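You operate a simulated robot arm through the tools that you are given. There is no shell and no other tool.

Carry out the task below with a simulated robot arm. There is one attempt and no reset: what you move stays moved.

JOB
Open the four turn knobs on the base and lay both brackets in the brackets tray.
Where things are to end (x, y in the base frame): black bracket within 30 mm of [460, 310]; silver bracket within 30 mm of [510, 220].

The check looks at the end state, three seconds after you hand in, the way a careful person would. Anything else that was tipped, shoved, dropped, spilled or broken makes it a failure.

ROBOT AND FRAMES
A 7-joint arm with a three-finger gripper, fixed in place. Base frame: the origin is at the foot of the arm, x ahead of it, y to its left, z up; the work surface is at about z = 790. Lengths are in mm, angles in rad, forces in N, time in s.
Its first joint turns from -2.897 to 2.897 rad. Payload 2.69 kg.
The TCP is the grasp point between the finger pads, 30 mm short of the fingertips. In the tool frame z runs along the fingers and y along their closing line. The gripper opens to 128 mm. The gripper's body begins 117 mm behind the TCP.
Orientation is that of the tool frame in the base frame, as a unit quaternion [x, y, z, w]. With the fingers straight down and closing along the base's y, the tool's x points along the base's -x, its y along +y and its z along -z.

CONTROLS
- The arm moves only by the tool servo_tool. Its argument "deltas" is a list of rows, each a list of 7 numbers: the turn, a rotation vector about the base's x, y, z in units of 60 degrees (1.0 is 60 degrees), then the shift along the base's x, y, z in units of 150 mm (1.0 is 150 mm), then the finger opening in mm, from 0 to 128. In form: [[wx, wy, wz, dx, dy, dz, gripper], ...]. A call has 1 to 20 rows; each row is the pose to reach, as a shift and turn from the pose commanded when the call began. A call with a number of a shift or a turn outside -1 to 1 is refused whole. A row lasts 0.2 s, in which the tool goes at most 50 mm and 0.15 rad; a call with a longer step from one row to the next is refused whole, and so is a gripper value outside its range. A pose out of reach is approached as far as the arm can. The call stops where the force on the tool passes 40 N (or 10 N more than at its start, if that is more) or the arm is blocked; 0.2 s more then pass. The fingers move at their own pace and stop on an object; they squeeze with about 44 N. The grip force told is the motor's: it shows also when the fingers shut on nothing. Time passes only in rows, and 0.2 s behind the last, so rows that repeat a pose let the fingers close. The reply holds the time, the measured pose of the TCP, the force on the tool along the base axes, the opening and the grip force, in the units named above and with some noise, with the torque about the TCP (base axes, N m) and any sound that the robot's microphone picked up.
- Cameras (640 x 400 px; columns grow to the right, rows downward): "scene" is fixed at [399.3, 649.9, 1461]; the picture's right is [-0.79, -0.61, 0.00], its down [-0.42, 0.54, -0.74] and it looks along [0.45, -0.58, -0.68] (base axes); focal length 324 px, centre (320, 200). "wrist" rides on the gripper at [58, 54, -131] in the tool frame; the picture's right is [-0.68, 0.74, 0.00], its down [-0.62, -0.57, -0.55] and it looks along [-0.40, -0.37, 0.84] (tool axes); focal length 234 px, centre (320, 200). There is no depth. A picture from a camera that has moved, and an enlarged one, comes with that camera's place and axes in the base frame and with its lens.
- camera(camera): a new picture of that camera. It takes no simulated time.
- lift_body(by): slides the trunk up (or, below 0, down) by that many mm; the arm rides with it, the base frame stays. It gives what a move gives, with no picture.
- zoom(camera, box): a new picture of the part [left, top, right, bottom] of that camera's present view, enlarged. It takes no simulated time.
- finish_job(): hands the job in; it is judged then, once.

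Nothing tells you positions but the pictures and the camera data. Unless the task says otherwise, let go and move clear before handing in.

The tools are called after "Request:" as name(argument=value, ...) on one line, values as JSON. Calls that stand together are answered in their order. servo_tool: Moves the arm, as the interface text tells. Its arguments: {"type":"object","properties":{"deltas":{"type":"array","items":{"type":"array","items":{"type":"number"}}}},"required":["deltas"]} The other tools are called the same way: lift_body (by) slides the trunk up or down; camera (camera) takes a picture; zoom (camera, box) takes an enlarged picture of a part of a camera's view; finish_job () hands the job in.

At the start:

```text
time_s: 0.0
tcp_pos: [594.8, 254.2, 1205.2]
tool_rot: [-0.001, 1.0, 0.0, 0.0]
contact_force: [1.1, -0.7, 0.1]
ft_torque: [0.0, -0.03, 0.02]
opening: 128.1
grip_force: 0.1
trunk travel left (down, up): [-150.0, 200.0]
```

scene: 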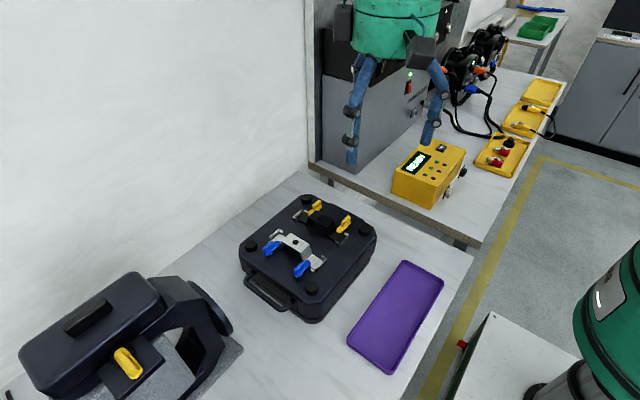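
wrist: 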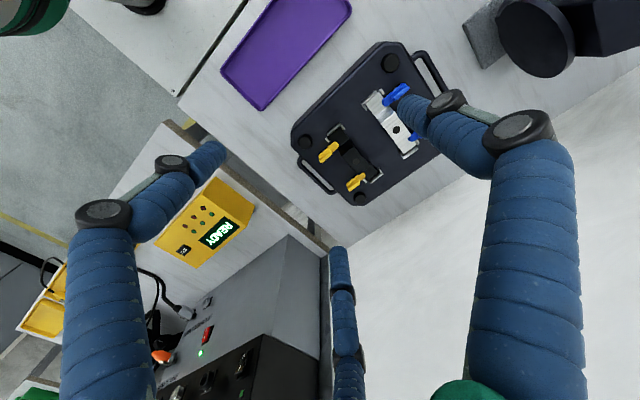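

I see a dark base case with two brackets (silver held by two blue knobs, black held by two yellow knobs) and a purple tray nearer the robot. I'll zoom in to measure them before moving.

Request:
zoom(camera="scene", box=[230, 180, 390, 280])

Request:
zoom(camera="wrist", box=[280, 30, 460, 220])

Request:
zoom(camera="scene", box=[220, 170, 460, 390])

```text
4.00 times, centred on (310, 230) of scene
camera zoom: at [399.3, 649.9, 1461.0], right [-0.79, -0.61, 0.0], down [-0.42, 0.54, -0.74], along [0.45, -0.58, -0.68], focal length 1297 px, centre (360, 80)
```

zoom: 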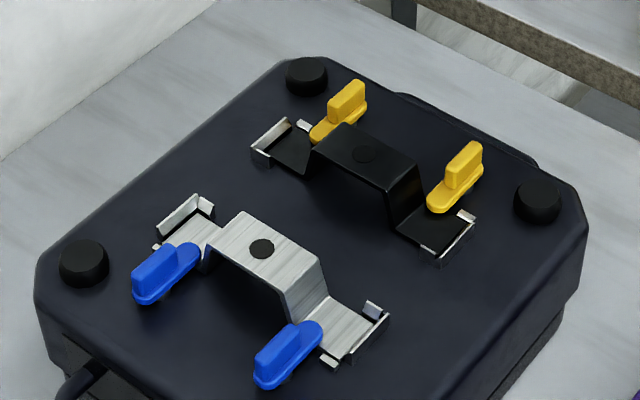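

```text
2.11 times, centred on (370, 125) of wrist
camera zoom: at [536.2, 310.3, 1336.4], right [0.68, 0.74, 0.0], down [0.62, -0.57, 0.55], along [0.4, -0.37, -0.84], focal length 493 px, centre (215, 358)
```

zoom: 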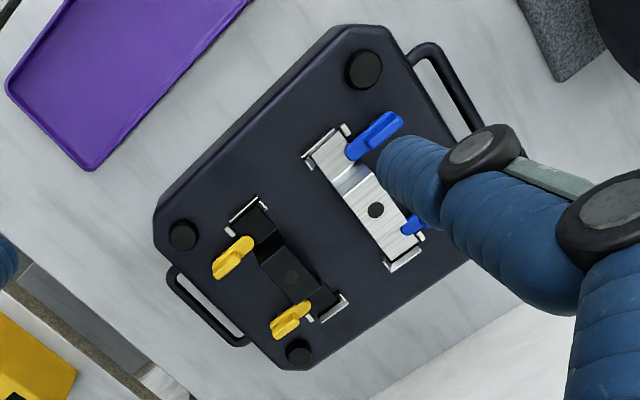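

```text
1.82 times, centred on (340, 280) of scene
camera zoom: at [399.3, 649.9, 1461.0], right [-0.79, -0.61, 0.0], down [-0.42, 0.54, -0.74], along [0.45, -0.58, -0.68], focal length 590 px, centre (284, 54)
```

zoom: 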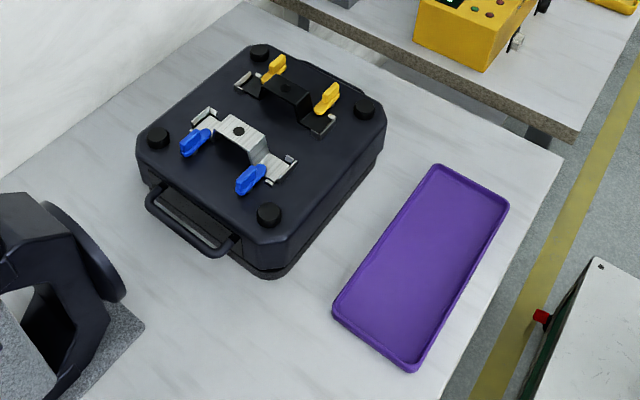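

The brackets' crowns come out at about (714, 327, 925) for silver and (714, 239, 926) for black, both lying along x. I'll zoom further on the knobs to see how they clamp.

Request:
zoom(camera="scene", box=[256, 224, 296, 260])

Request:
zoom(camera="scene", box=[284, 240, 334, 280])

Request:
zoom(camera="scene", box=[290, 195, 330, 227])

Request:
zoom(camera="scene", box=[320, 210, 360, 246])

Request:
zoom(camera="scene", box=[340, 250, 460, 390])

```text
11.11 times, centred on (276, 242) of scene
camera zoom: at [399.3, 649.9, 1461.0], right [-0.79, -0.61, 0.0], down [-0.42, 0.54, -0.74], along [0.45, -0.58, -0.68], focal length 3603 px, centre (809, -267)
```

zoom: 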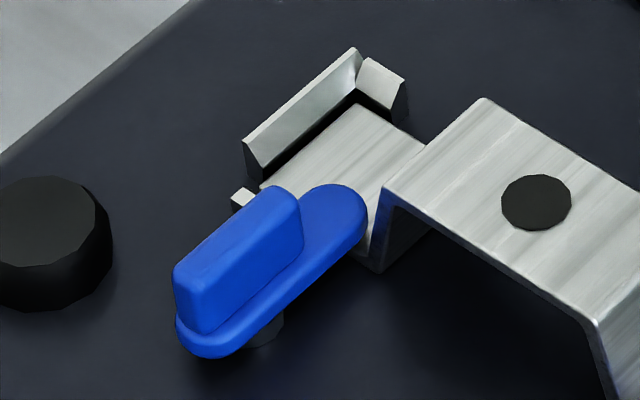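

```text
10.00 times, centred on (309, 260) of scene
camera zoom: at [399.3, 649.9, 1461.0], right [-0.79, -0.61, 0.0], down [-0.42, 0.54, -0.74], along [0.45, -0.58, -0.68], focal length 3242 px, centre (430, -400)
```

zoom: 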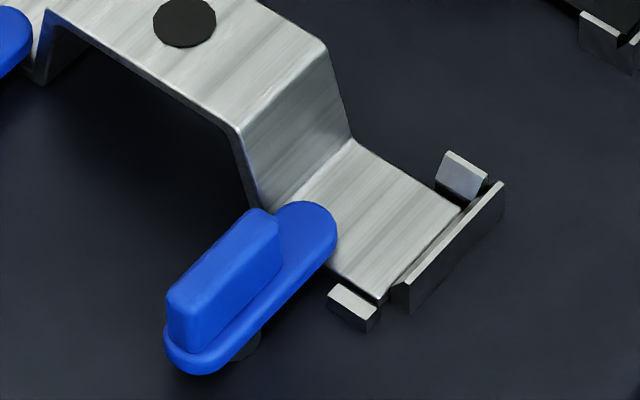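

```text
12.50 times, centred on (310, 211) of scene
camera zoom: at [399.3, 649.9, 1461.0], right [-0.79, -0.61, 0.0], down [-0.42, 0.54, -0.74], along [0.45, -0.58, -0.68], focal length 4053 px, centre (445, 62)
```

zoom: 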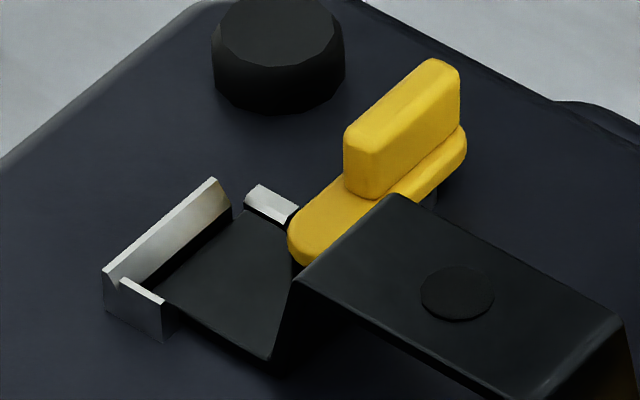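

```text
11.11 times, centred on (340, 228) of scene
camera zoom: at [399.3, 649.9, 1461.0], right [-0.79, -0.61, 0.0], down [-0.42, 0.54, -0.74], along [0.45, -0.58, -0.68], focal length 3603 px, centre (98, -111)
```

zoom: 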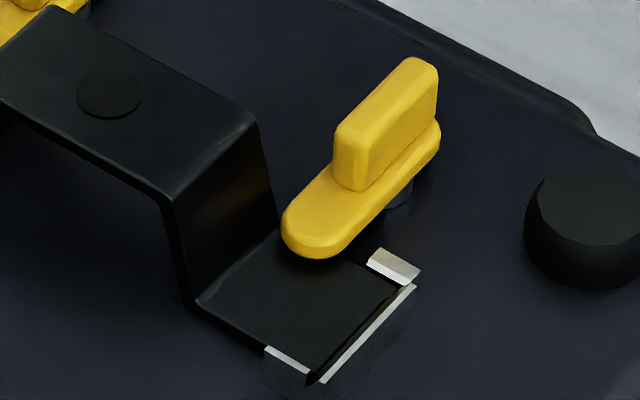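

```text
2.86 times, centred on (400, 320) of scene
camera zoom: at [399.3, 649.9, 1461.0], right [-0.79, -0.61, 0.0], down [-0.42, 0.54, -0.74], along [0.45, -0.58, -0.68], focal length 926 px, centre (91, -143)
```

zoom: 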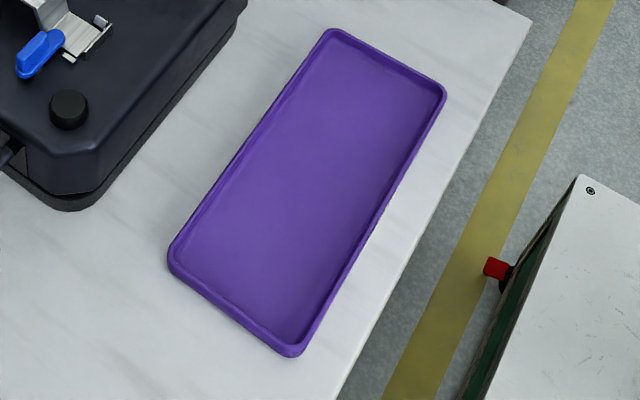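

Each knob is a lever on a post, with an upright fin on the outer part and a tongue reaching over the bracket flange. I'll check the gripper fingers and take finer wrist views to triangulate.

Request:
zoom(camera="scene", box=[320, 0, 480, 180])

Request:
zoom(camera="wrist", box=[300, 120, 400, 215])

Request:
zoom(camera="wrist", box=[355, 75, 435, 165])

```text
2.22 times, centred on (400, 90) of scene
camera zoom: at [399.3, 649.9, 1461.0], right [-0.79, -0.61, 0.0], down [-0.42, 0.54, -0.74], along [0.45, -0.58, -0.68], focal length 720 px, centre (142, 444)
```

zoom: 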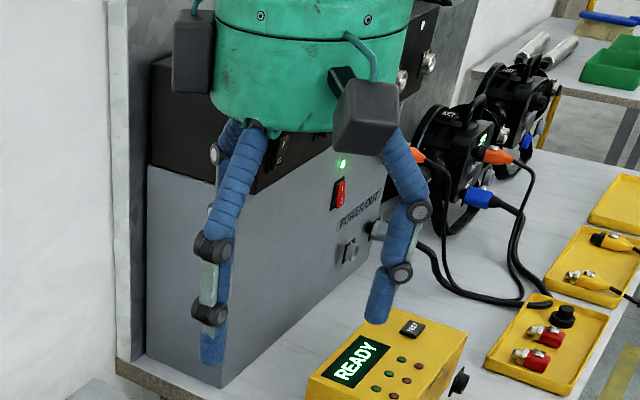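

```text
4.21 times, centred on (350, 168) of wrist
camera zoom: at [536.2, 310.3, 1336.4], right [0.68, 0.74, 0.0], down [0.62, -0.57, 0.55], along [0.4, -0.37, -0.84], focal length 986 px, centre (194, 337)
```

zoom: 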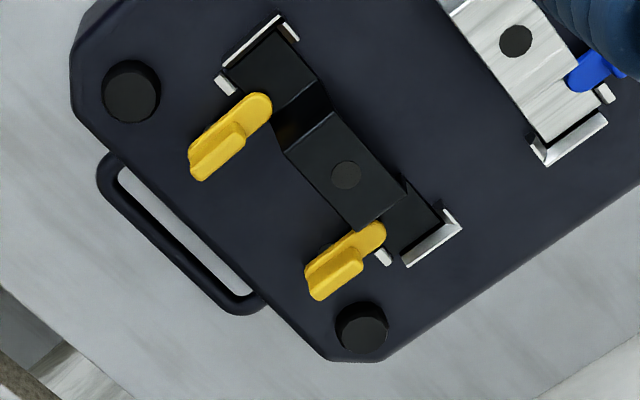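

```text
4.44 times, centred on (395, 120) of wrist
camera zoom: at [536.2, 310.3, 1336.4], right [0.68, 0.74, 0.0], down [0.62, -0.57, 0.55], along [0.4, -0.37, -0.84], focal length 1041 px, centre (-13, 556)
```

zoom: 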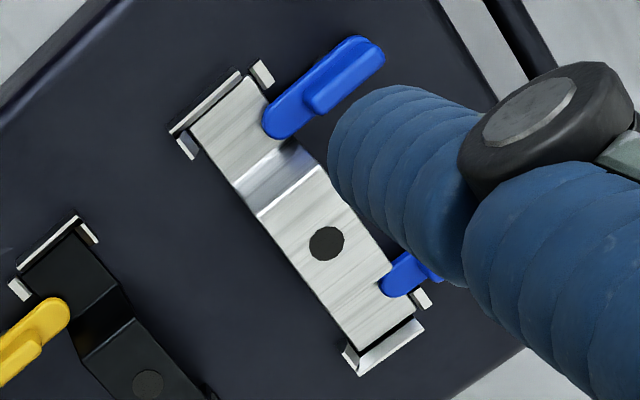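

Triangulated fins: blue at about (758, 366) and (671.5, 366), yellow at about (758, 199) and (671.5, 199), with tops near z = 918. The tongues should swing outward, away from the hat walls. I'll move above the near blue knob, turning the tool toward closing along x.

Request:
servo_tool(deltas=[[0, 0, 0.12, 0.064, 0.093, -0.12, 60], [0, 0, 0.25, 0.128, 0.186, -0.25, 60], [0, 0, 0.375, 0.192, 0.28, -0.375, 60], [0, 0, 0.5, 0.256, 0.373, -0.5, 60], [0, 0, 0.625, 0.32, 0.466, -0.62, 60], [0, 0, 0.75, 0.384, 0.559, -0.75, 60], [0, 0, 0.875, 0.448, 0.652, -0.87, 60], [0, 0, 1.0, 0.511, 0.745, -0.95, 60], [0, 0, 1.0, 0.511, 0.745, -0.95, 60]])

```text
time_s: 2.0
tcp_pos: [672.8, 368.7, 1062.9]
tool_rot: [-0.5, 0.866, 0.0, 0.0]
contact_force: [-0.3, -0.1, -1.3]
ft_torque: [-0.05, -0.01, 0.01]
opening: 60.1
grip_force: 0.1
trunk travel left (down, up): [-150.0, 200.0]
```

The tool is above the near blue knob. I'll finish the yaw to 90° and look with both cameras.

Request:
servo_tool(deltas=[[0, 0, 0.125, 0, 0, 0, 60], [0, 0, 0.25, 0, 0, 0, 60], [0, 0, 0.375, 0, 0, 0, 60], [0, 0, 0.5, 0, 0, 0, 60], [0, 0, 0.5, 0, 0, 0, 60]])

Request:
camera(camera="wrist")

Request:
camera(camera="scene")

```text
time_s: 3.2
tcp_pos: [672.8, 368.3, 1062.8]
tool_rot: [0.708, -0.706, 0.0, 0.001]
contact_force: [0.3, 0.6, 0.5]
ft_torque: [-0.02, 0.01, 0.0]
opening: 60.2
grip_force: 0.1
trunk travel left (down, up): [-150.0, 200.0]
```

```text
taken
camera wrist: at [618.0, 310.7, 1194.1], right [-0.74, 0.67, 0.0], down [0.56, 0.62, 0.55], along [0.37, 0.4, -0.84], focal length 234 px, centre (320, 200)
```

wrist: 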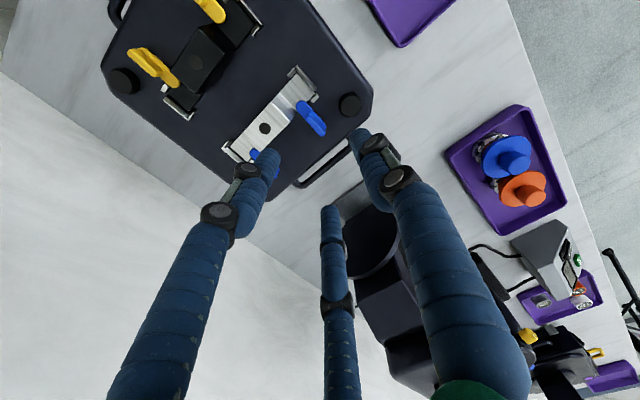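

```text
taken
```

scene: 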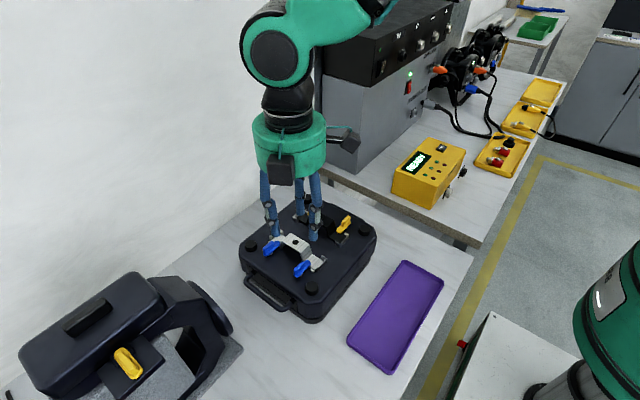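

A third blue leg seems to hang from the gripper. I'll zoom in to understand its extent before descending.

Request:
zoom(camera="scene", box=[230, 100, 390, 290])

Request:
zoom(camera="wrist", box=[200, 110, 440, 400])

Request:
zoom(camera="wrist", box=[210, 50, 390, 200])

```text
2.11 times, centred on (310, 195) of scene
camera zoom: at [399.3, 649.9, 1461.0], right [-0.79, -0.61, 0.0], down [-0.42, 0.54, -0.74], along [0.45, -0.58, -0.68], focal length 683 px, centre (341, 210)
```

zoom: 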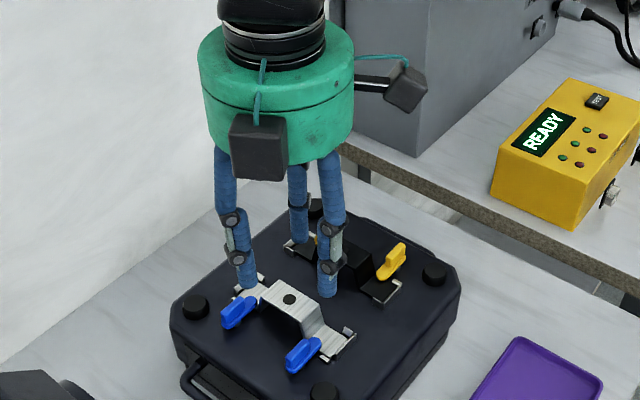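

```text
1.38 times, centred on (320, 255) of wrist
camera zoom: at [618.0, 310.7, 1194.1], right [-0.74, 0.67, 0.0], down [0.56, 0.62, 0.55], along [0.37, 0.4, -0.84], focal length 323 px, centre (320, 124)
```

zoom: 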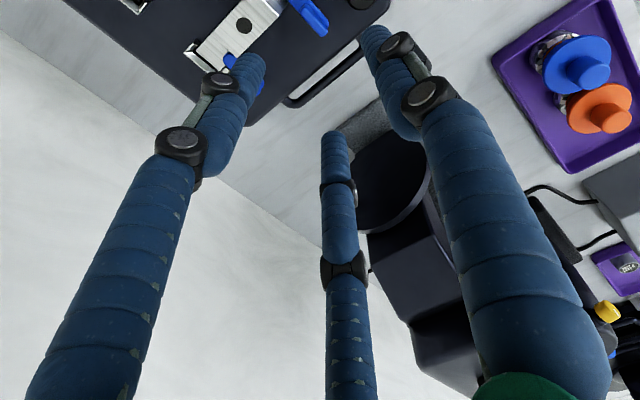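

```text
2.67 times, centred on (300, 125) of wrist
camera zoom: at [618.0, 310.7, 1194.1], right [-0.74, 0.67, 0.0], down [0.56, 0.62, 0.55], along [0.37, 0.4, -0.84], focal length 624 px, centre (373, 400)
```

zoom: 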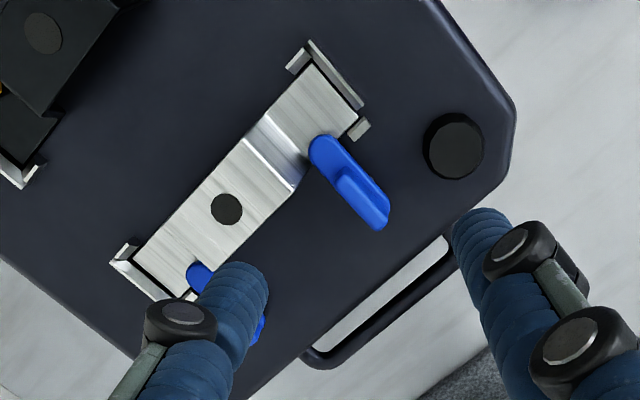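

The picture shows a hand with three sleeves while the spec says two fingers, so I'll begin with the yellow knobs, where either shape clears the hat. Moving over to the far yellow knob at (758, 199) with yaw kept at 90°.

Request:
servo_tool(deltas=[[0, 0, 0, 0.1, -0.16, 0, 40], [0, 0, 0, 0.2, -0.36, 0, 40], [0, 0, 0, 0.3, -0.56, 0, 40], [0, 0, 0, 0.4, -0.74, 0, 40], [0, 0, 0, 0.5, -0.9, 0, 40], [0, 0, 0, 0.573, -1.0, 0, 40], [0, 0, 0, 0.573, -1.0, 0, 40]])

Request:
servo_tool(deltas=[[0, 0, 0, 0, -0.128, -0.1, 40], [0, 0, 0, 0, -0.128, -0.25, 40], [0, 0, 0, 0, -0.128, -0.4, 40], [0, 0, 0, 0, -0.128, -0.4, 40]])

Request:
camera(camera="wrist")

Request:
zoom(camera="scene", box=[230, 100, 390, 290])

```text
time_s: 4.8
tcp_pos: [759.3, 217.1, 1061.8]
tool_rot: [0.707, -0.707, 0.0, 0.0]
contact_force: [0.2, 1.3, 0.2]
ft_torque: [0.02, 0.02, 0.0]
opening: 39.9
grip_force: 0.0
trunk travel left (down, up): [-150.0, 200.0]
```

```text
time_s: 5.8
tcp_pos: [761.8, 197.5, 1002.2]
tool_rot: [-0.707, 0.707, 0.0, 0.0]
contact_force: [0.7, 0.0, -1.2]
ft_torque: [-0.01, 0.02, -0.01]
opening: 39.7
grip_force: 0.0
trunk travel left (down, up): [-150.0, 200.0]
```

```text
taken
camera wrist: at [706.9, 139.9, 1133.9], right [-0.74, 0.68, 0.0], down [0.57, 0.62, 0.55], along [0.37, 0.4, -0.84], focal length 234 px, centre (320, 200)
```

wrist: 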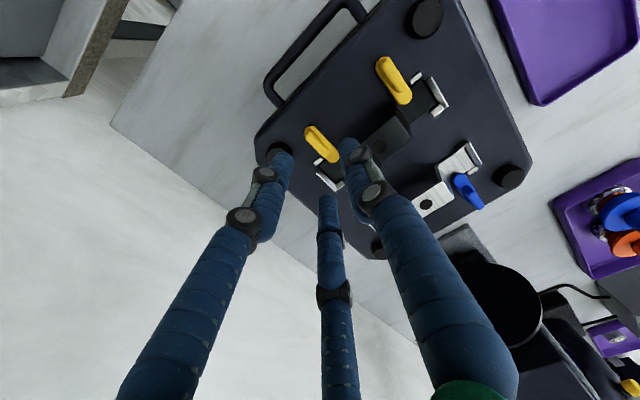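

```text
2.11 times, centred on (310, 195) of scene
camera zoom: at [399.3, 649.9, 1461.0], right [-0.79, -0.61, 0.0], down [-0.42, 0.54, -0.74], along [0.45, -0.58, -0.68], focal length 683 px, centre (341, 210)
```

zoom: 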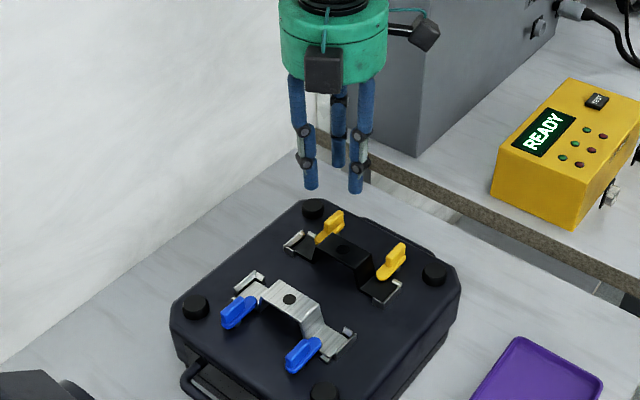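

Request:
zoom(camera="wrist", box=[250, 40, 450, 210])

Request:
zoom(camera="wrist", box=[290, 110, 350, 160])

Request:
zoom(camera="wrist", box=[360, 40, 480, 140])

```text
2.35 times, centred on (350, 125) of wrist
camera zoom: at [706.9, 139.9, 1133.9], right [-0.74, 0.68, 0.0], down [0.57, 0.62, 0.55], along [0.37, 0.4, -0.84], focal length 551 px, centre (249, 376)
```

zoom: 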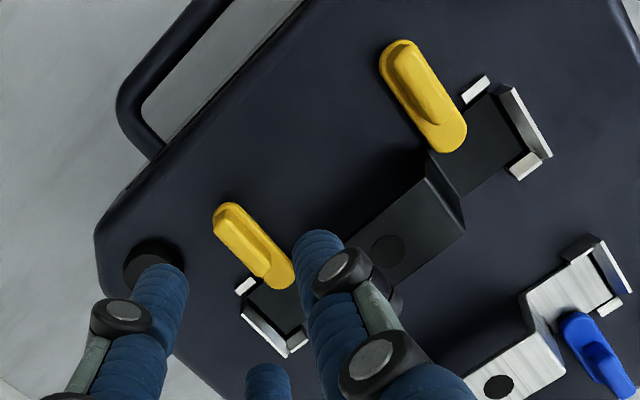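

```text
8.00 times, centred on (320, 135) of wrist
camera zoom: at [706.9, 139.9, 1133.9], right [-0.74, 0.68, 0.0], down [0.57, 0.62, 0.55], along [0.37, 0.4, -0.84], focal length 1873 px, centre (320, 720)
```

zoom: 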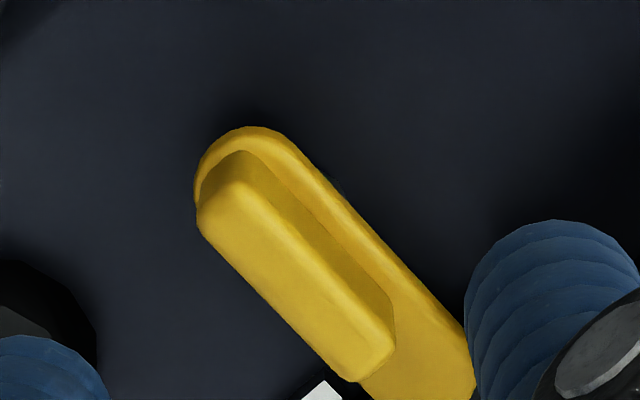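

```text
4.00 times, centred on (420, 90) of wrist
camera zoom: at [706.9, 139.9, 1133.9], right [-0.74, 0.68, 0.0], down [0.57, 0.62, 0.55], along [0.37, 0.4, -0.84], focal length 937 px, centre (-80, 640)
```

zoom: 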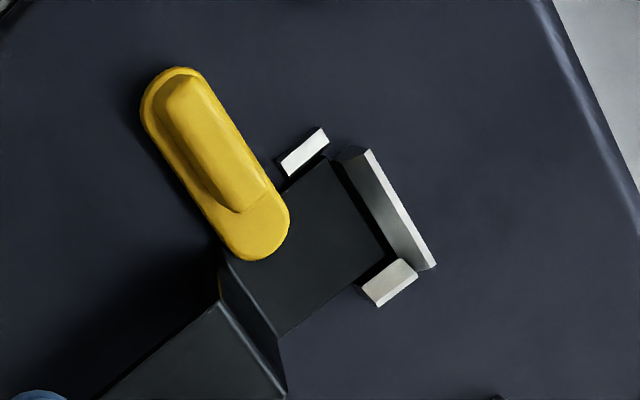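

The far yellow fin is nearly centred under the tool in both views. I'll descend part way to TCP z ≈ 950, with the fingertips near the fin's top, and check again.

Request:
servo_tool(deltas=[[0, 0, 0, 0, 0.005, -0.12, 40], [0, 0, 0, 0, 0.005, -0.24, 40], [0, 0, 0, 0, 0.005, -0.34, 40], [0, 0, 0, 0, 0.005, -0.34, 40]])

Request:
zoom(camera="wrist", box=[240, 60, 420, 220])

Request:
zoom(camera="scene", box=[280, 160, 360, 240])

```text
time_s: 6.8
tcp_pos: [758.3, 198.1, 953.4]
tool_rot: [-0.707, 0.707, 0.0, 0.0]
contact_force: [-0.5, -0.4, -0.4]
ft_torque: [-0.02, 0.0, 0.0]
opening: 39.8
grip_force: 0.1
trunk travel left (down, up): [-150.0, 200.0]
```

```text
2.50 times, centred on (330, 140) of wrist
camera zoom: at [704.0, 141.5, 1084.5], right [-0.74, 0.68, 0.0], down [0.57, 0.62, 0.55], along [0.37, 0.4, -0.84], focal length 585 px, centre (295, 350)
```

zoom: 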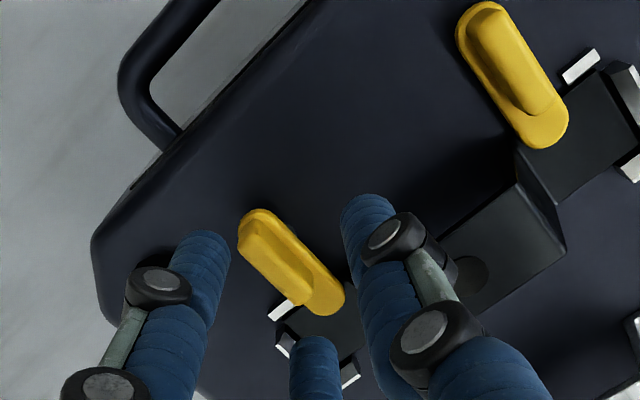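

```text
5.00 times, centred on (320, 200) of scene
camera zoom: at [399.3, 649.9, 1461.0], right [-0.79, -0.61, 0.0], down [-0.42, 0.54, -0.74], along [0.45, -0.58, -0.68], focal length 1621 px, centre (320, 200)
```

zoom: 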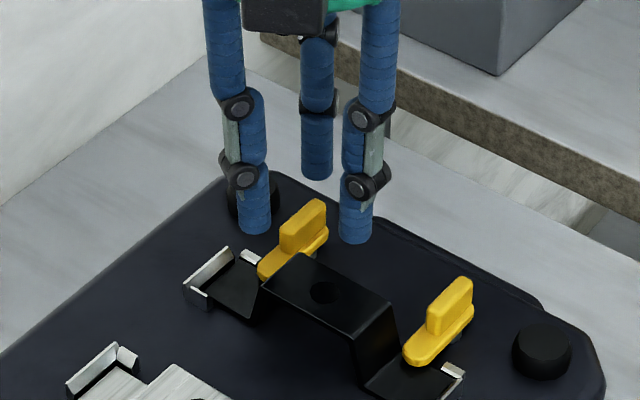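

Request:
zoom(camera="wrist", box=[295, 130, 355, 190])

Request:
zoom(camera="scene", box=[300, 180, 350, 220])

```text
6.67 times, centred on (325, 160) of wrist
camera zoom: at [704.0, 141.5, 1084.5], right [-0.74, 0.68, 0.0], down [0.57, 0.62, 0.55], along [0.37, 0.4, -0.84], focal length 1561 px, centre (287, 467)
```

zoom: 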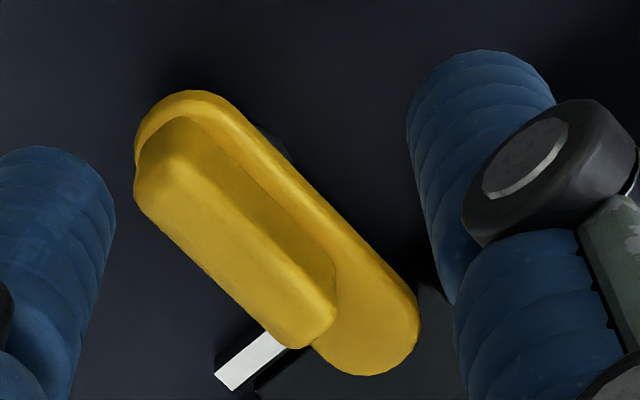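

```text
10.00 times, centred on (325, 200) of scene
camera zoom: at [399.3, 649.9, 1461.0], right [-0.79, -0.61, 0.0], down [-0.42, 0.54, -0.74], along [0.45, -0.58, -0.68], focal length 3242 px, centre (270, 200)
```

zoom: 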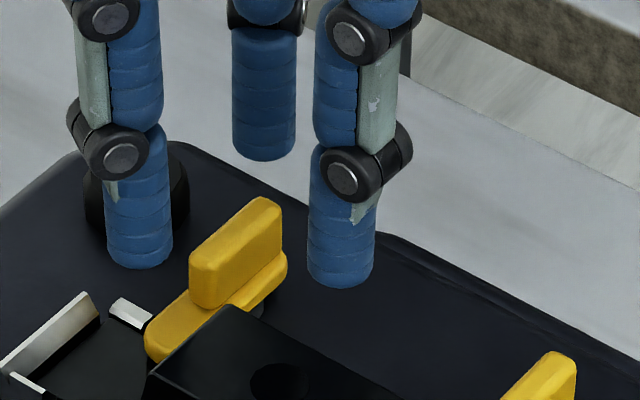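

Refined with both views, the far yellow fin is about 4 mm further in x and 3 mm lower in y than the tool, with its top near z = 914. I'll correct, then lower the fingertips around the fin.

Request:
servo_tool(deltas=[[0, 0, 0, 0.03, -0.02, 0, 40], [0, 0, 0, 0.03, -0.02, -0.04, 40], [0, 0, 0, 0.03, -0.02, -0.08, 40], [0, 0, 0, 0.03, -0.02, -0.11, 40], [0, 0, 0, 0.03, -0.02, -0.133, 40], [0, 0, 0, 0.03, -0.02, -0.133, 40], [0, 0, 0, 0.03, -0.02, -0.133, 40]])

Request:
zoom(camera="wrist", box=[270, 120, 380, 210])

Request:
zoom(camera="scene", box=[300, 180, 350, 220])

```text
time_s: 8.4
tcp_pos: [762.1, 195.6, 933.0]
tool_rot: [0.708, -0.707, 0.0, 0.0]
contact_force: [0.2, 0.1, 0.7]
ft_torque: [0.0, 0.0, 0.0]
opening: 39.9
grip_force: 0.2
trunk travel left (down, up): [-150.0, 200.0]
```

```text
4.44 times, centred on (325, 165) of wrist
camera zoom: at [707.5, 138.4, 1063.9], right [-0.74, 0.68, 0.0], down [0.57, 0.62, 0.55], along [0.37, 0.4, -0.84], focal length 1041 px, centre (298, 356)
```

zoom: 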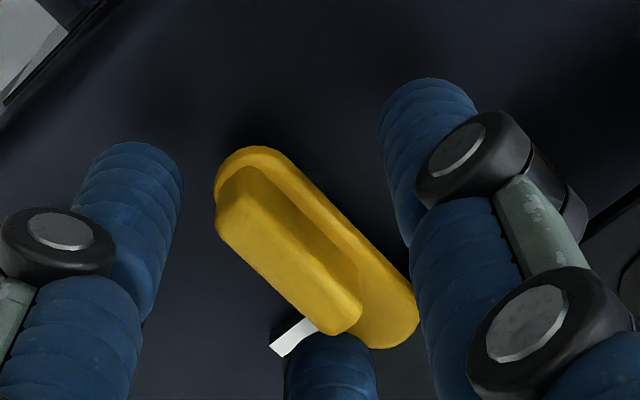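

```text
10.00 times, centred on (325, 200) of scene
camera zoom: at [399.3, 649.9, 1461.0], right [-0.79, -0.61, 0.0], down [-0.42, 0.54, -0.74], along [0.45, -0.58, -0.68], focal length 3242 px, centre (270, 200)
```

zoom: 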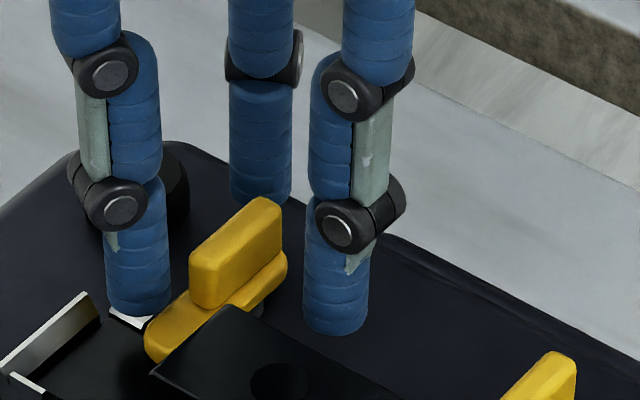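

The tips now flank the fin. I'll close the fingers on it.

Request:
servo_tool(deltas=[[0, 0, 0, 0, 0, 0, 20], [0, 0, 0, 0, 0, 0, 14], [0, 0, 0, 0, 0, 0, 8], [0, 0, 0, 0, 0, 0, 0], [0, 0, 0, 0, 0, 0, 0]])

Request:
zoom(camera="wrist", box=[270, 120, 380, 210])

Request:
zoom(camera="scene", box=[300, 180, 350, 220])

```text
time_s: 9.4
tcp_pos: [768.5, 196.2, 933.6]
tool_rot: [-0.707, 0.707, -0.002, 0.004]
contact_force: [16.8, 0.9, -11.4]
ft_torque: [-0.37, -0.32, -0.07]
opening: 16.3
grip_force: 41.6
trunk travel left (down, up): [-150.0, 200.0]
stopped in row 4: the force on the tool passed its limit at 54 N (the readings are from after the stop); the commanded pose is now the measured one
```

```text
4.44 times, centred on (325, 165) of wrist
camera zoom: at [712.3, 138.8, 1064.7], right [-0.74, 0.68, -0.01], down [0.56, 0.62, 0.56], along [0.38, 0.41, -0.83], focal length 1041 px, centre (298, 356)
```

zoom: 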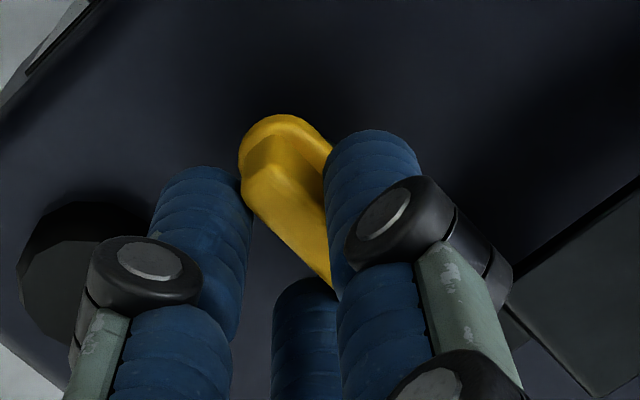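

```text
10.00 times, centred on (325, 200) of scene
camera zoom: at [399.3, 649.9, 1461.0], right [-0.79, -0.61, 0.0], down [-0.42, 0.54, -0.74], along [0.45, -0.58, -0.68], focal length 3242 px, centre (270, 200)
```

zoom: 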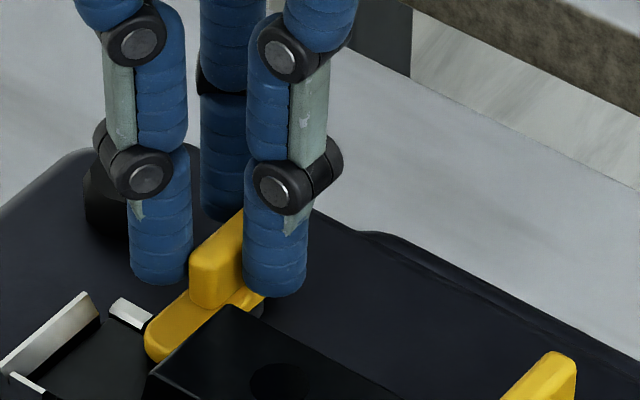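

The hand really behaves like the three-sleeve one shown: one finger on tool +y and two opposite, so it centred about 4 mm beyond the fin. I'll hold the grip with no motion and read the residual force.

Request:
servo_tool(deltas=[[0, 0, 0, 0, 0, 0, 0], [0, 0, 0, 0, 0, 0, 0]])

Request:
zoom(camera="scene", box=[305, 190, 345, 222])

Request:
zoom(camera="wrist", box=[290, 130, 360, 190])

```text
time_s: 10.0
tcp_pos: [767.1, 196.6, 933.3]
tool_rot: [0.707, -0.707, 0.002, -0.003]
contact_force: [25.9, 0.1, -16.0]
ft_torque: [-0.1, -0.53, 0.01]
opening: 16.5
grip_force: 42.1
trunk travel left (down, up): [-150.0, 200.0]
```

```text
12.50 times, centred on (325, 206) of scene
camera zoom: at [399.3, 649.9, 1461.0], right [-0.79, -0.61, 0.0], down [-0.42, 0.54, -0.74], along [0.45, -0.58, -0.68], focal length 4053 px, centre (258, 125)
```

zoom: 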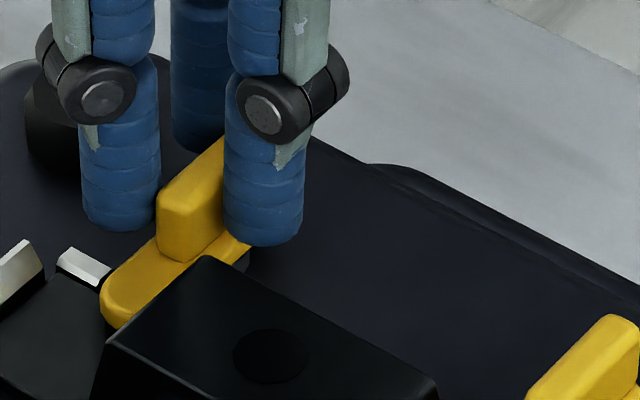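

```text
6.67 times, centred on (325, 160) of wrist
camera zoom: at [712.4, 138.8, 1064.8], right [-0.74, 0.68, -0.01], down [0.56, 0.62, 0.56], along [0.38, 0.41, -0.83], focal length 1561 px, centre (287, 467)
```

zoom: 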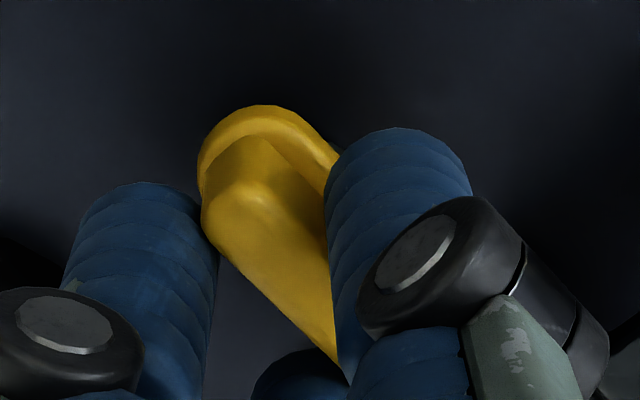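

Residual +26 N in x means the commanded pose is still about 2.4 mm short of the gripped equilibrium. I'll relieve that and then turn the knob a first 12° clockwise, tongue swinging to +x.

Request:
servo_tool(deltas=[[0, 0, 0, 0.016, 0, 0, 0], [0, 0, 0, 0.016, 0, 0, 0]])

Request:
servo_tool(deltas=[[0, 0, -0.1, -0.0002, -0.003, 0, 0], [0, 0, -0.2, -0.0006, -0.0057, 0, 0], [0, 0, -0.2, -0.0006, -0.0057, 0, 0]])

Request:
zoom(camera="scene", box=[305, 190, 345, 222])

```text
time_s: 10.6
tcp_pos: [767.8, 196.6, 934.0]
tool_rot: [0.708, -0.707, 0.002, -0.002]
contact_force: [6.7, -1.7, -11.0]
ft_torque: [0.41, -0.09, -0.02]
opening: 16.4
grip_force: 42.3
trunk travel left (down, up): [-150.0, 200.0]
```

```text
time_s: 11.4
tcp_pos: [769.4, 196.7, 934.3]
tool_rot: [-0.63, 0.777, -0.003, 0.001]
contact_force: [0.3, -9.1, -14.4]
ft_torque: [-0.25, 0.1, 0.09]
opening: 16.4
grip_force: 42.4
trunk travel left (down, up): [-150.0, 200.0]
```

```text
12.50 times, centred on (325, 206) of scene
camera zoom: at [399.3, 649.9, 1461.0], right [-0.79, -0.61, 0.0], down [-0.42, 0.54, -0.74], along [0.45, -0.58, -0.68], focal length 4053 px, centre (258, 125)
```

zoom: 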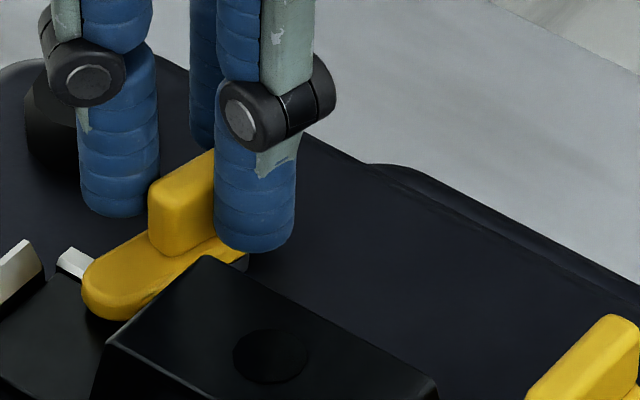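

The knob turns with the tool and the tongue swings over the locator tab. I'll continue clockwise with small position corrections from the force readings.

Request:
servo_tool(deltas=[[0, 0, -0.1, -0.0007, -0.006, -0.004, 0], [0, 0, -0.2, -0.0018, -0.0108, -0.007, 0], [0, 0, -0.3, -0.0031, -0.0134, -0.007, 0], [0, 0, -0.4, -0.0046, -0.0158, -0.007, 0], [0, 0, -0.5, -0.0064, -0.018, -0.007, 0], [0, 0, -0.5, -0.0064, -0.018, -0.007, 0]])

Request:
zoom(camera="scene", box=[305, 190, 345, 222])

```text
time_s: 12.8
tcp_pos: [766.9, 193.1, 934.2]
tool_rot: [-0.407, 0.913, -0.004, 0.002]
contact_force: [-3.5, 13.0, -13.5]
ft_torque: [0.74, -0.13, -0.05]
opening: 16.1
grip_force: 42.2
trunk travel left (down, up): [-150.0, 200.0]
```

```text
12.50 times, centred on (325, 206) of scene
camera zoom: at [399.3, 649.9, 1461.0], right [-0.79, -0.61, 0.0], down [-0.42, 0.54, -0.74], along [0.45, -0.58, -0.68], focal length 4053 px, centre (258, 125)
```

zoom: 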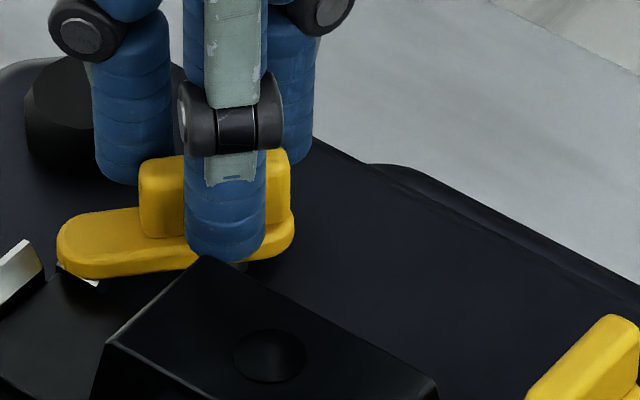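

Request:
servo_tool(deltas=[[0, 0, -0.1, -0.002, 0.001, 0, 0], [0, 0, -0.2, -0.0042, 0.0022, 0, 0], [0, 0, -0.3, -0.0066, 0.0019, 0, 0], [0, 0, -0.4, -0.0092, 0.0006, 0, 0], [0, 0, -0.5, -0.0119, -0.0004, 0, 0], [0, 0, -0.6, -0.0146, -0.0011, 0, 0], [0, 0, -0.7, -0.0175, -0.0016, 0, 0], [0, 0, -0.8, -0.0203, -0.0017, 0, 0], [0, 0, -0.8, -0.0203, -0.0017, 0, 0]])

Request:
zoom(camera="scene", box=[305, 190, 345, 222])

Request:
zoom(camera="wrist", box=[270, 80, 420, 220])

```text
time_s: 14.8
tcp_pos: [764.1, 192.1, 934.4]
tool_rot: [0.0, 1.0, -0.004, 0.001]
contact_force: [-3.7, 12.1, 5.1]
ft_torque: [0.45, -0.11, 0.01]
opening: 16.7
grip_force: 42.2
trunk travel left (down, up): [-150.0, 200.0]
```

```text
12.50 times, centred on (325, 206) of scene
camera zoom: at [399.3, 649.9, 1461.0], right [-0.79, -0.61, 0.0], down [-0.42, 0.54, -0.74], along [0.45, -0.58, -0.68], focal length 4053 px, centre (258, 125)
```

zoom: 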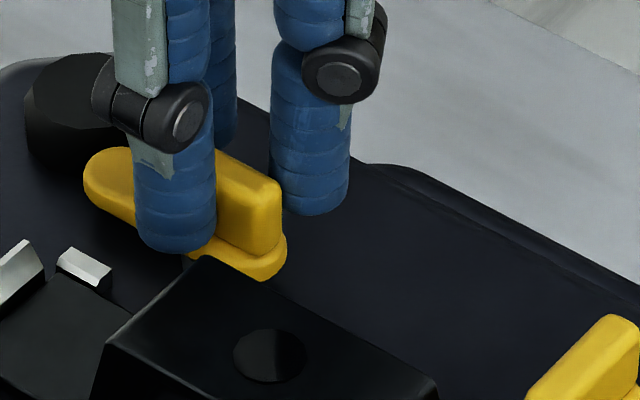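

```text
2.86 times, centred on (345, 150) of wrist
camera zoom: at [704.5, 248.5, 1064.8], right [0.68, 0.74, 0.0], down [0.61, -0.56, 0.56], along [0.41, -0.38, -0.83], focal length 669 px, centre (249, 343)
```

zoom: 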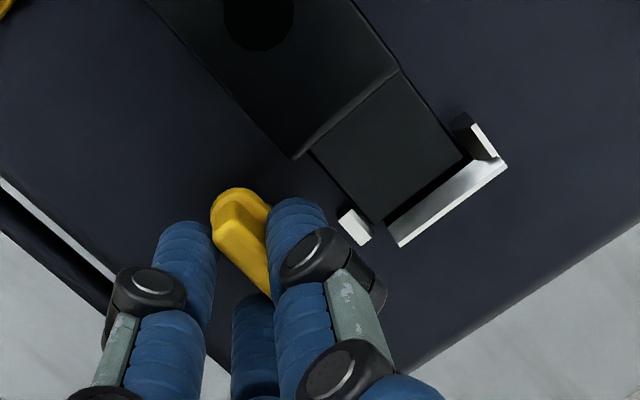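

The far yellow knob now lies along x, clear of the flange. I'll open slightly, lift straight up and inspect it.

Request:
servo_tool(deltas=[[0, 0, 0, 0, 0, 0, 30], [0, 0, 0, 0, 0, 0, 30], [0, 0, 0, 0, 0, 0.05, 30], [0, 0, 0, 0, 0, 0.15, 30], [0, 0, 0, 0, 0, 0.3, 34], [0, 0, 0, 0, 0, 0.45, 40], [0, 0, 0, 0, 0, 0.45, 40]])

Request:
zoom(camera="scene", box=[270, 180, 370, 260])

Request:
camera(camera="wrist")

```text
time_s: 16.4
tcp_pos: [763.3, 192.2, 1003.1]
tool_rot: [-0.001, 1.0, -0.005, 0.001]
contact_force: [-0.1, 0.0, 0.3]
ft_torque: [0.0, -0.04, 0.0]
opening: 39.9
grip_force: 0.1
trunk travel left (down, up): [-150.0, 200.0]
```

```text
5.00 times, centred on (320, 220) of scene
camera zoom: at [399.3, 649.9, 1461.0], right [-0.79, -0.61, 0.0], down [-0.42, 0.54, -0.74], along [0.45, -0.58, -0.68], focal length 1621 px, centre (320, 100)
```

zoom: 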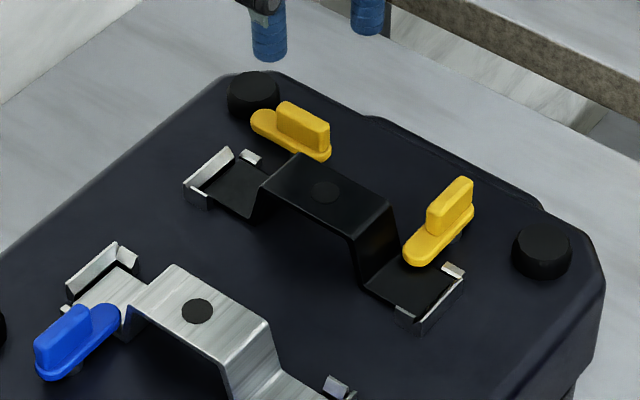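

```text
taken
camera wrist: at [704.0, 249.0, 1133.1], right [0.68, 0.74, -0.01], down [0.62, -0.56, 0.56], along [0.41, -0.38, -0.83], focal length 234 px, centre (320, 200)
```

wrist: 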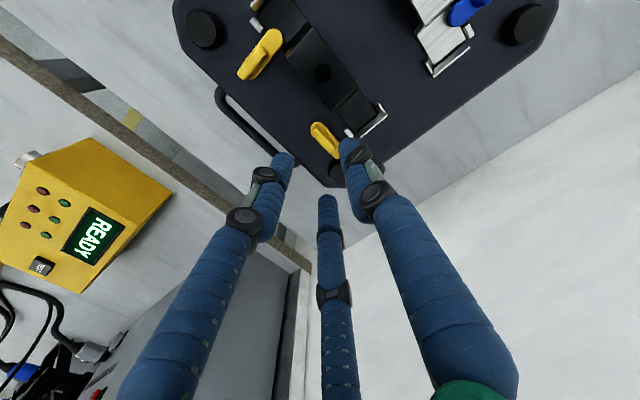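

The far yellow knob is open. Next I'll level the tool, move to the near yellow knob, and turn to yaw −90° so the single finger faces +x.

Request:
servo_tool(deltas=[[0.009, 0, 0, -0.1, 0.005, 0.0, 40], [0.009, 0, 0, -0.25, 0.015, 0.0, 40], [0.009, 0, 0, -0.42, 0.02, 0.0, 40], [0.009, 0, 0, -0.55, 0.02, 0.0, 40], [0.009, 0, 0, -0.607, 0.02, 0.0, 40], [0.009, 0, 0, -0.607, 0.02, 0.0, 40]])

Request:
servo_tool(deltas=[[0, 0, -0.14, 0, 0, 0, 40], [0, 0, -0.28, 0, 0, 0, 40], [0, 0, -0.42, 0, 0, 0, 40], [0, 0, -0.56, 0, 0, 0, 40], [0, 0, -0.7, 0, 0, 0, 40], [0, 0, -0.84, 0, 0, 0, 40], [0, 0, -0.98, 0, 0, 0, 40], [0, 0, -1.0, 0, 0, 0, 40]])

Request:
servo_tool(deltas=[[0, 0, -0.14, 0, 0, 0, 40], [0, 0, -0.28, 0, 0, -0.1, 40], [0, 0, -0.42, 0, 0, -0.2, 40], [0, 0, -0.5, 0, 0, -0.32, 40], [0, 0, -0.5, 0, 0, -0.32, 40], [0, 0, -0.5, 0, 0, -0.32, 40]])

Request:
zoom(camera="scene", box=[310, 180, 370, 250])

Request:
camera(camera="wrist")

```text
time_s: 17.8
tcp_pos: [672.3, 196.2, 1000.4]
tool_rot: [-0.001, 1.0, 0.0, 0.002]
contact_force: [-0.3, -0.5, -0.1]
ft_torque: [0.02, -0.04, -0.01]
opening: 39.9
grip_force: 0.1
trunk travel left (down, up): [-150.0, 200.0]
```

```text
time_s: 19.6
tcp_pos: [671.8, 194.4, 1002.4]
tool_rot: [0.5, 0.866, -0.001, 0.001]
contact_force: [0.2, -0.6, -1.0]
ft_torque: [0.01, 0.0, -0.04]
opening: 40.2
grip_force: 0.0
trunk travel left (down, up): [-150.0, 200.0]
```

```text
time_s: 21.0
tcp_pos: [672.3, 192.2, 953.5]
tool_rot: [0.707, 0.707, -0.001, 0.001]
contact_force: [0.3, 0.4, 0.5]
ft_torque: [0.04, -0.02, -0.02]
opening: 39.6
grip_force: 0.1
trunk travel left (down, up): [-150.0, 200.0]
```

```text
5.71 times, centred on (340, 215) of scene
camera zoom: at [399.3, 649.9, 1461.0], right [-0.79, -0.61, 0.0], down [-0.42, 0.54, -0.74], along [0.45, -0.58, -0.68], focal length 1853 px, centre (206, 114)
```

zoom: 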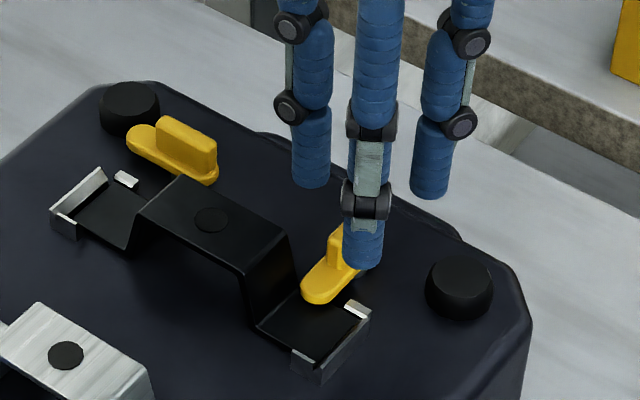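

```text
taken
camera wrist: at [725.8, 253.5, 1084.3], right [0.74, -0.68, 0.0], down [-0.57, -0.61, 0.55], along [-0.37, -0.41, -0.84], focal length 234 px, centre (320, 200)
```

wrist: 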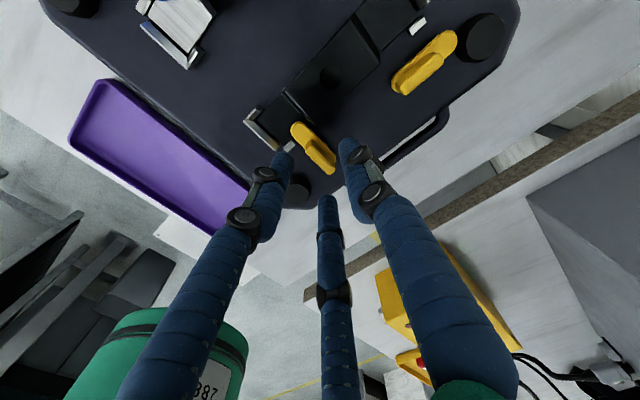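

Request:
zoom(camera="wrist", box=[275, 110, 365, 190])

Request:
zoom(camera="scene", box=[322, 190, 362, 236])

```text
5.00 times, centred on (320, 150) of wrist
camera zoom: at [725.8, 253.5, 1084.3], right [0.74, -0.68, 0.0], down [-0.57, -0.61, 0.55], along [-0.37, -0.41, -0.84], focal length 1171 px, centre (320, 450)
```

zoom: 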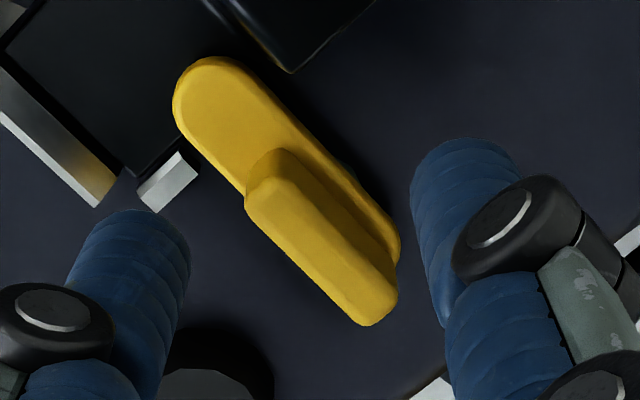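

```text
8.70 times, centred on (342, 213) of scene
camera zoom: at [399.3, 649.9, 1461.0], right [-0.79, -0.61, 0.0], down [-0.42, 0.54, -0.74], along [0.45, -0.58, -0.68], focal length 2819 px, centre (129, 87)
```

zoom: 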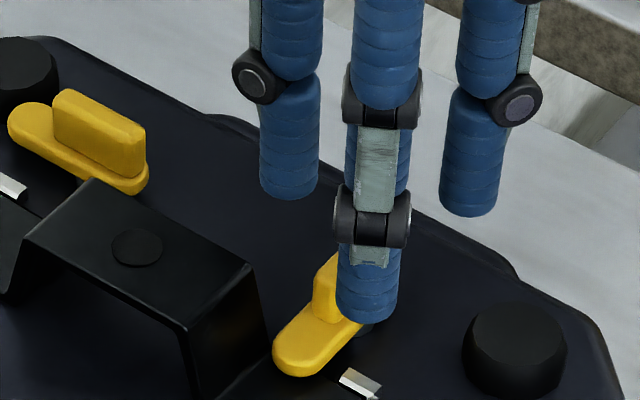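

The fin is centred where expected. I'll nudge +2.5 mm in y, lower to z ≈ 933 and close more gently.

Request:
servo_tool(deltas=[[0, 0, 0, -0.002, 0.016, 0, 40], [0, 0, 0, -0.002, 0.016, -0.04, 40], [0, 0, 0, -0.002, 0.016, -0.08, 40], [0, 0, 0, -0.002, 0.016, -0.11, 40], [0, 0, 0, -0.002, 0.016, -0.135, 40], [0, 0, 0, -0.002, 0.016, -0.135, 30], [0, 0, 0, -0.002, 0.016, -0.135, 24]])

Request:
zoom(camera="wrist", box=[275, 110, 365, 190])

Request:
zoom(camera="scene", box=[322, 190, 362, 236])

```text
time_s: 22.6
tcp_pos: [671.7, 197.1, 934.4]
tool_rot: [0.706, 0.708, -0.001, 0.001]
contact_force: [-0.4, 0.3, -0.4]
ft_torque: [0.01, -0.01, 0.01]
opening: 24.0
grip_force: 0.0
trunk travel left (down, up): [-150.0, 200.0]
```

```text
5.00 times, centred on (320, 150) of wrist
camera zoom: at [725.7, 257.2, 1065.0], right [0.74, -0.68, 0.0], down [-0.56, -0.62, 0.55], along [-0.37, -0.41, -0.84], focal length 1171 px, centre (320, 450)
```

zoom: 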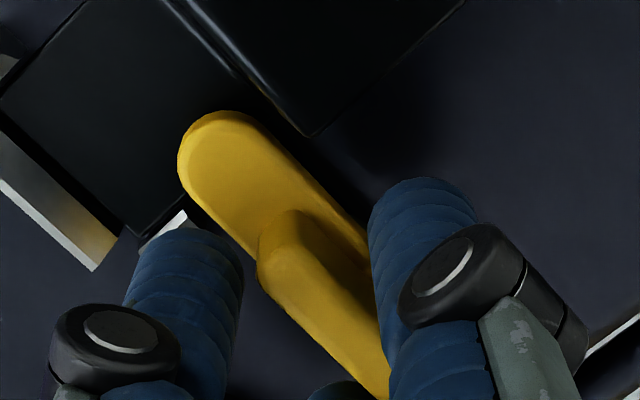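

```text
8.70 times, centred on (342, 213) of scene
camera zoom: at [399.3, 649.9, 1461.0], right [-0.79, -0.61, 0.0], down [-0.42, 0.54, -0.74], along [0.45, -0.58, -0.68], focal length 2819 px, centre (129, 87)
```

zoom: 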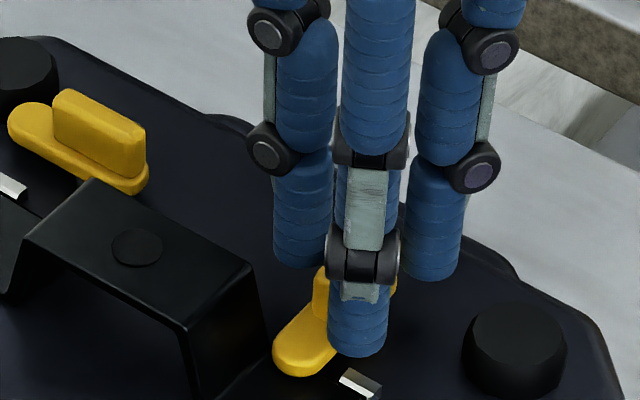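

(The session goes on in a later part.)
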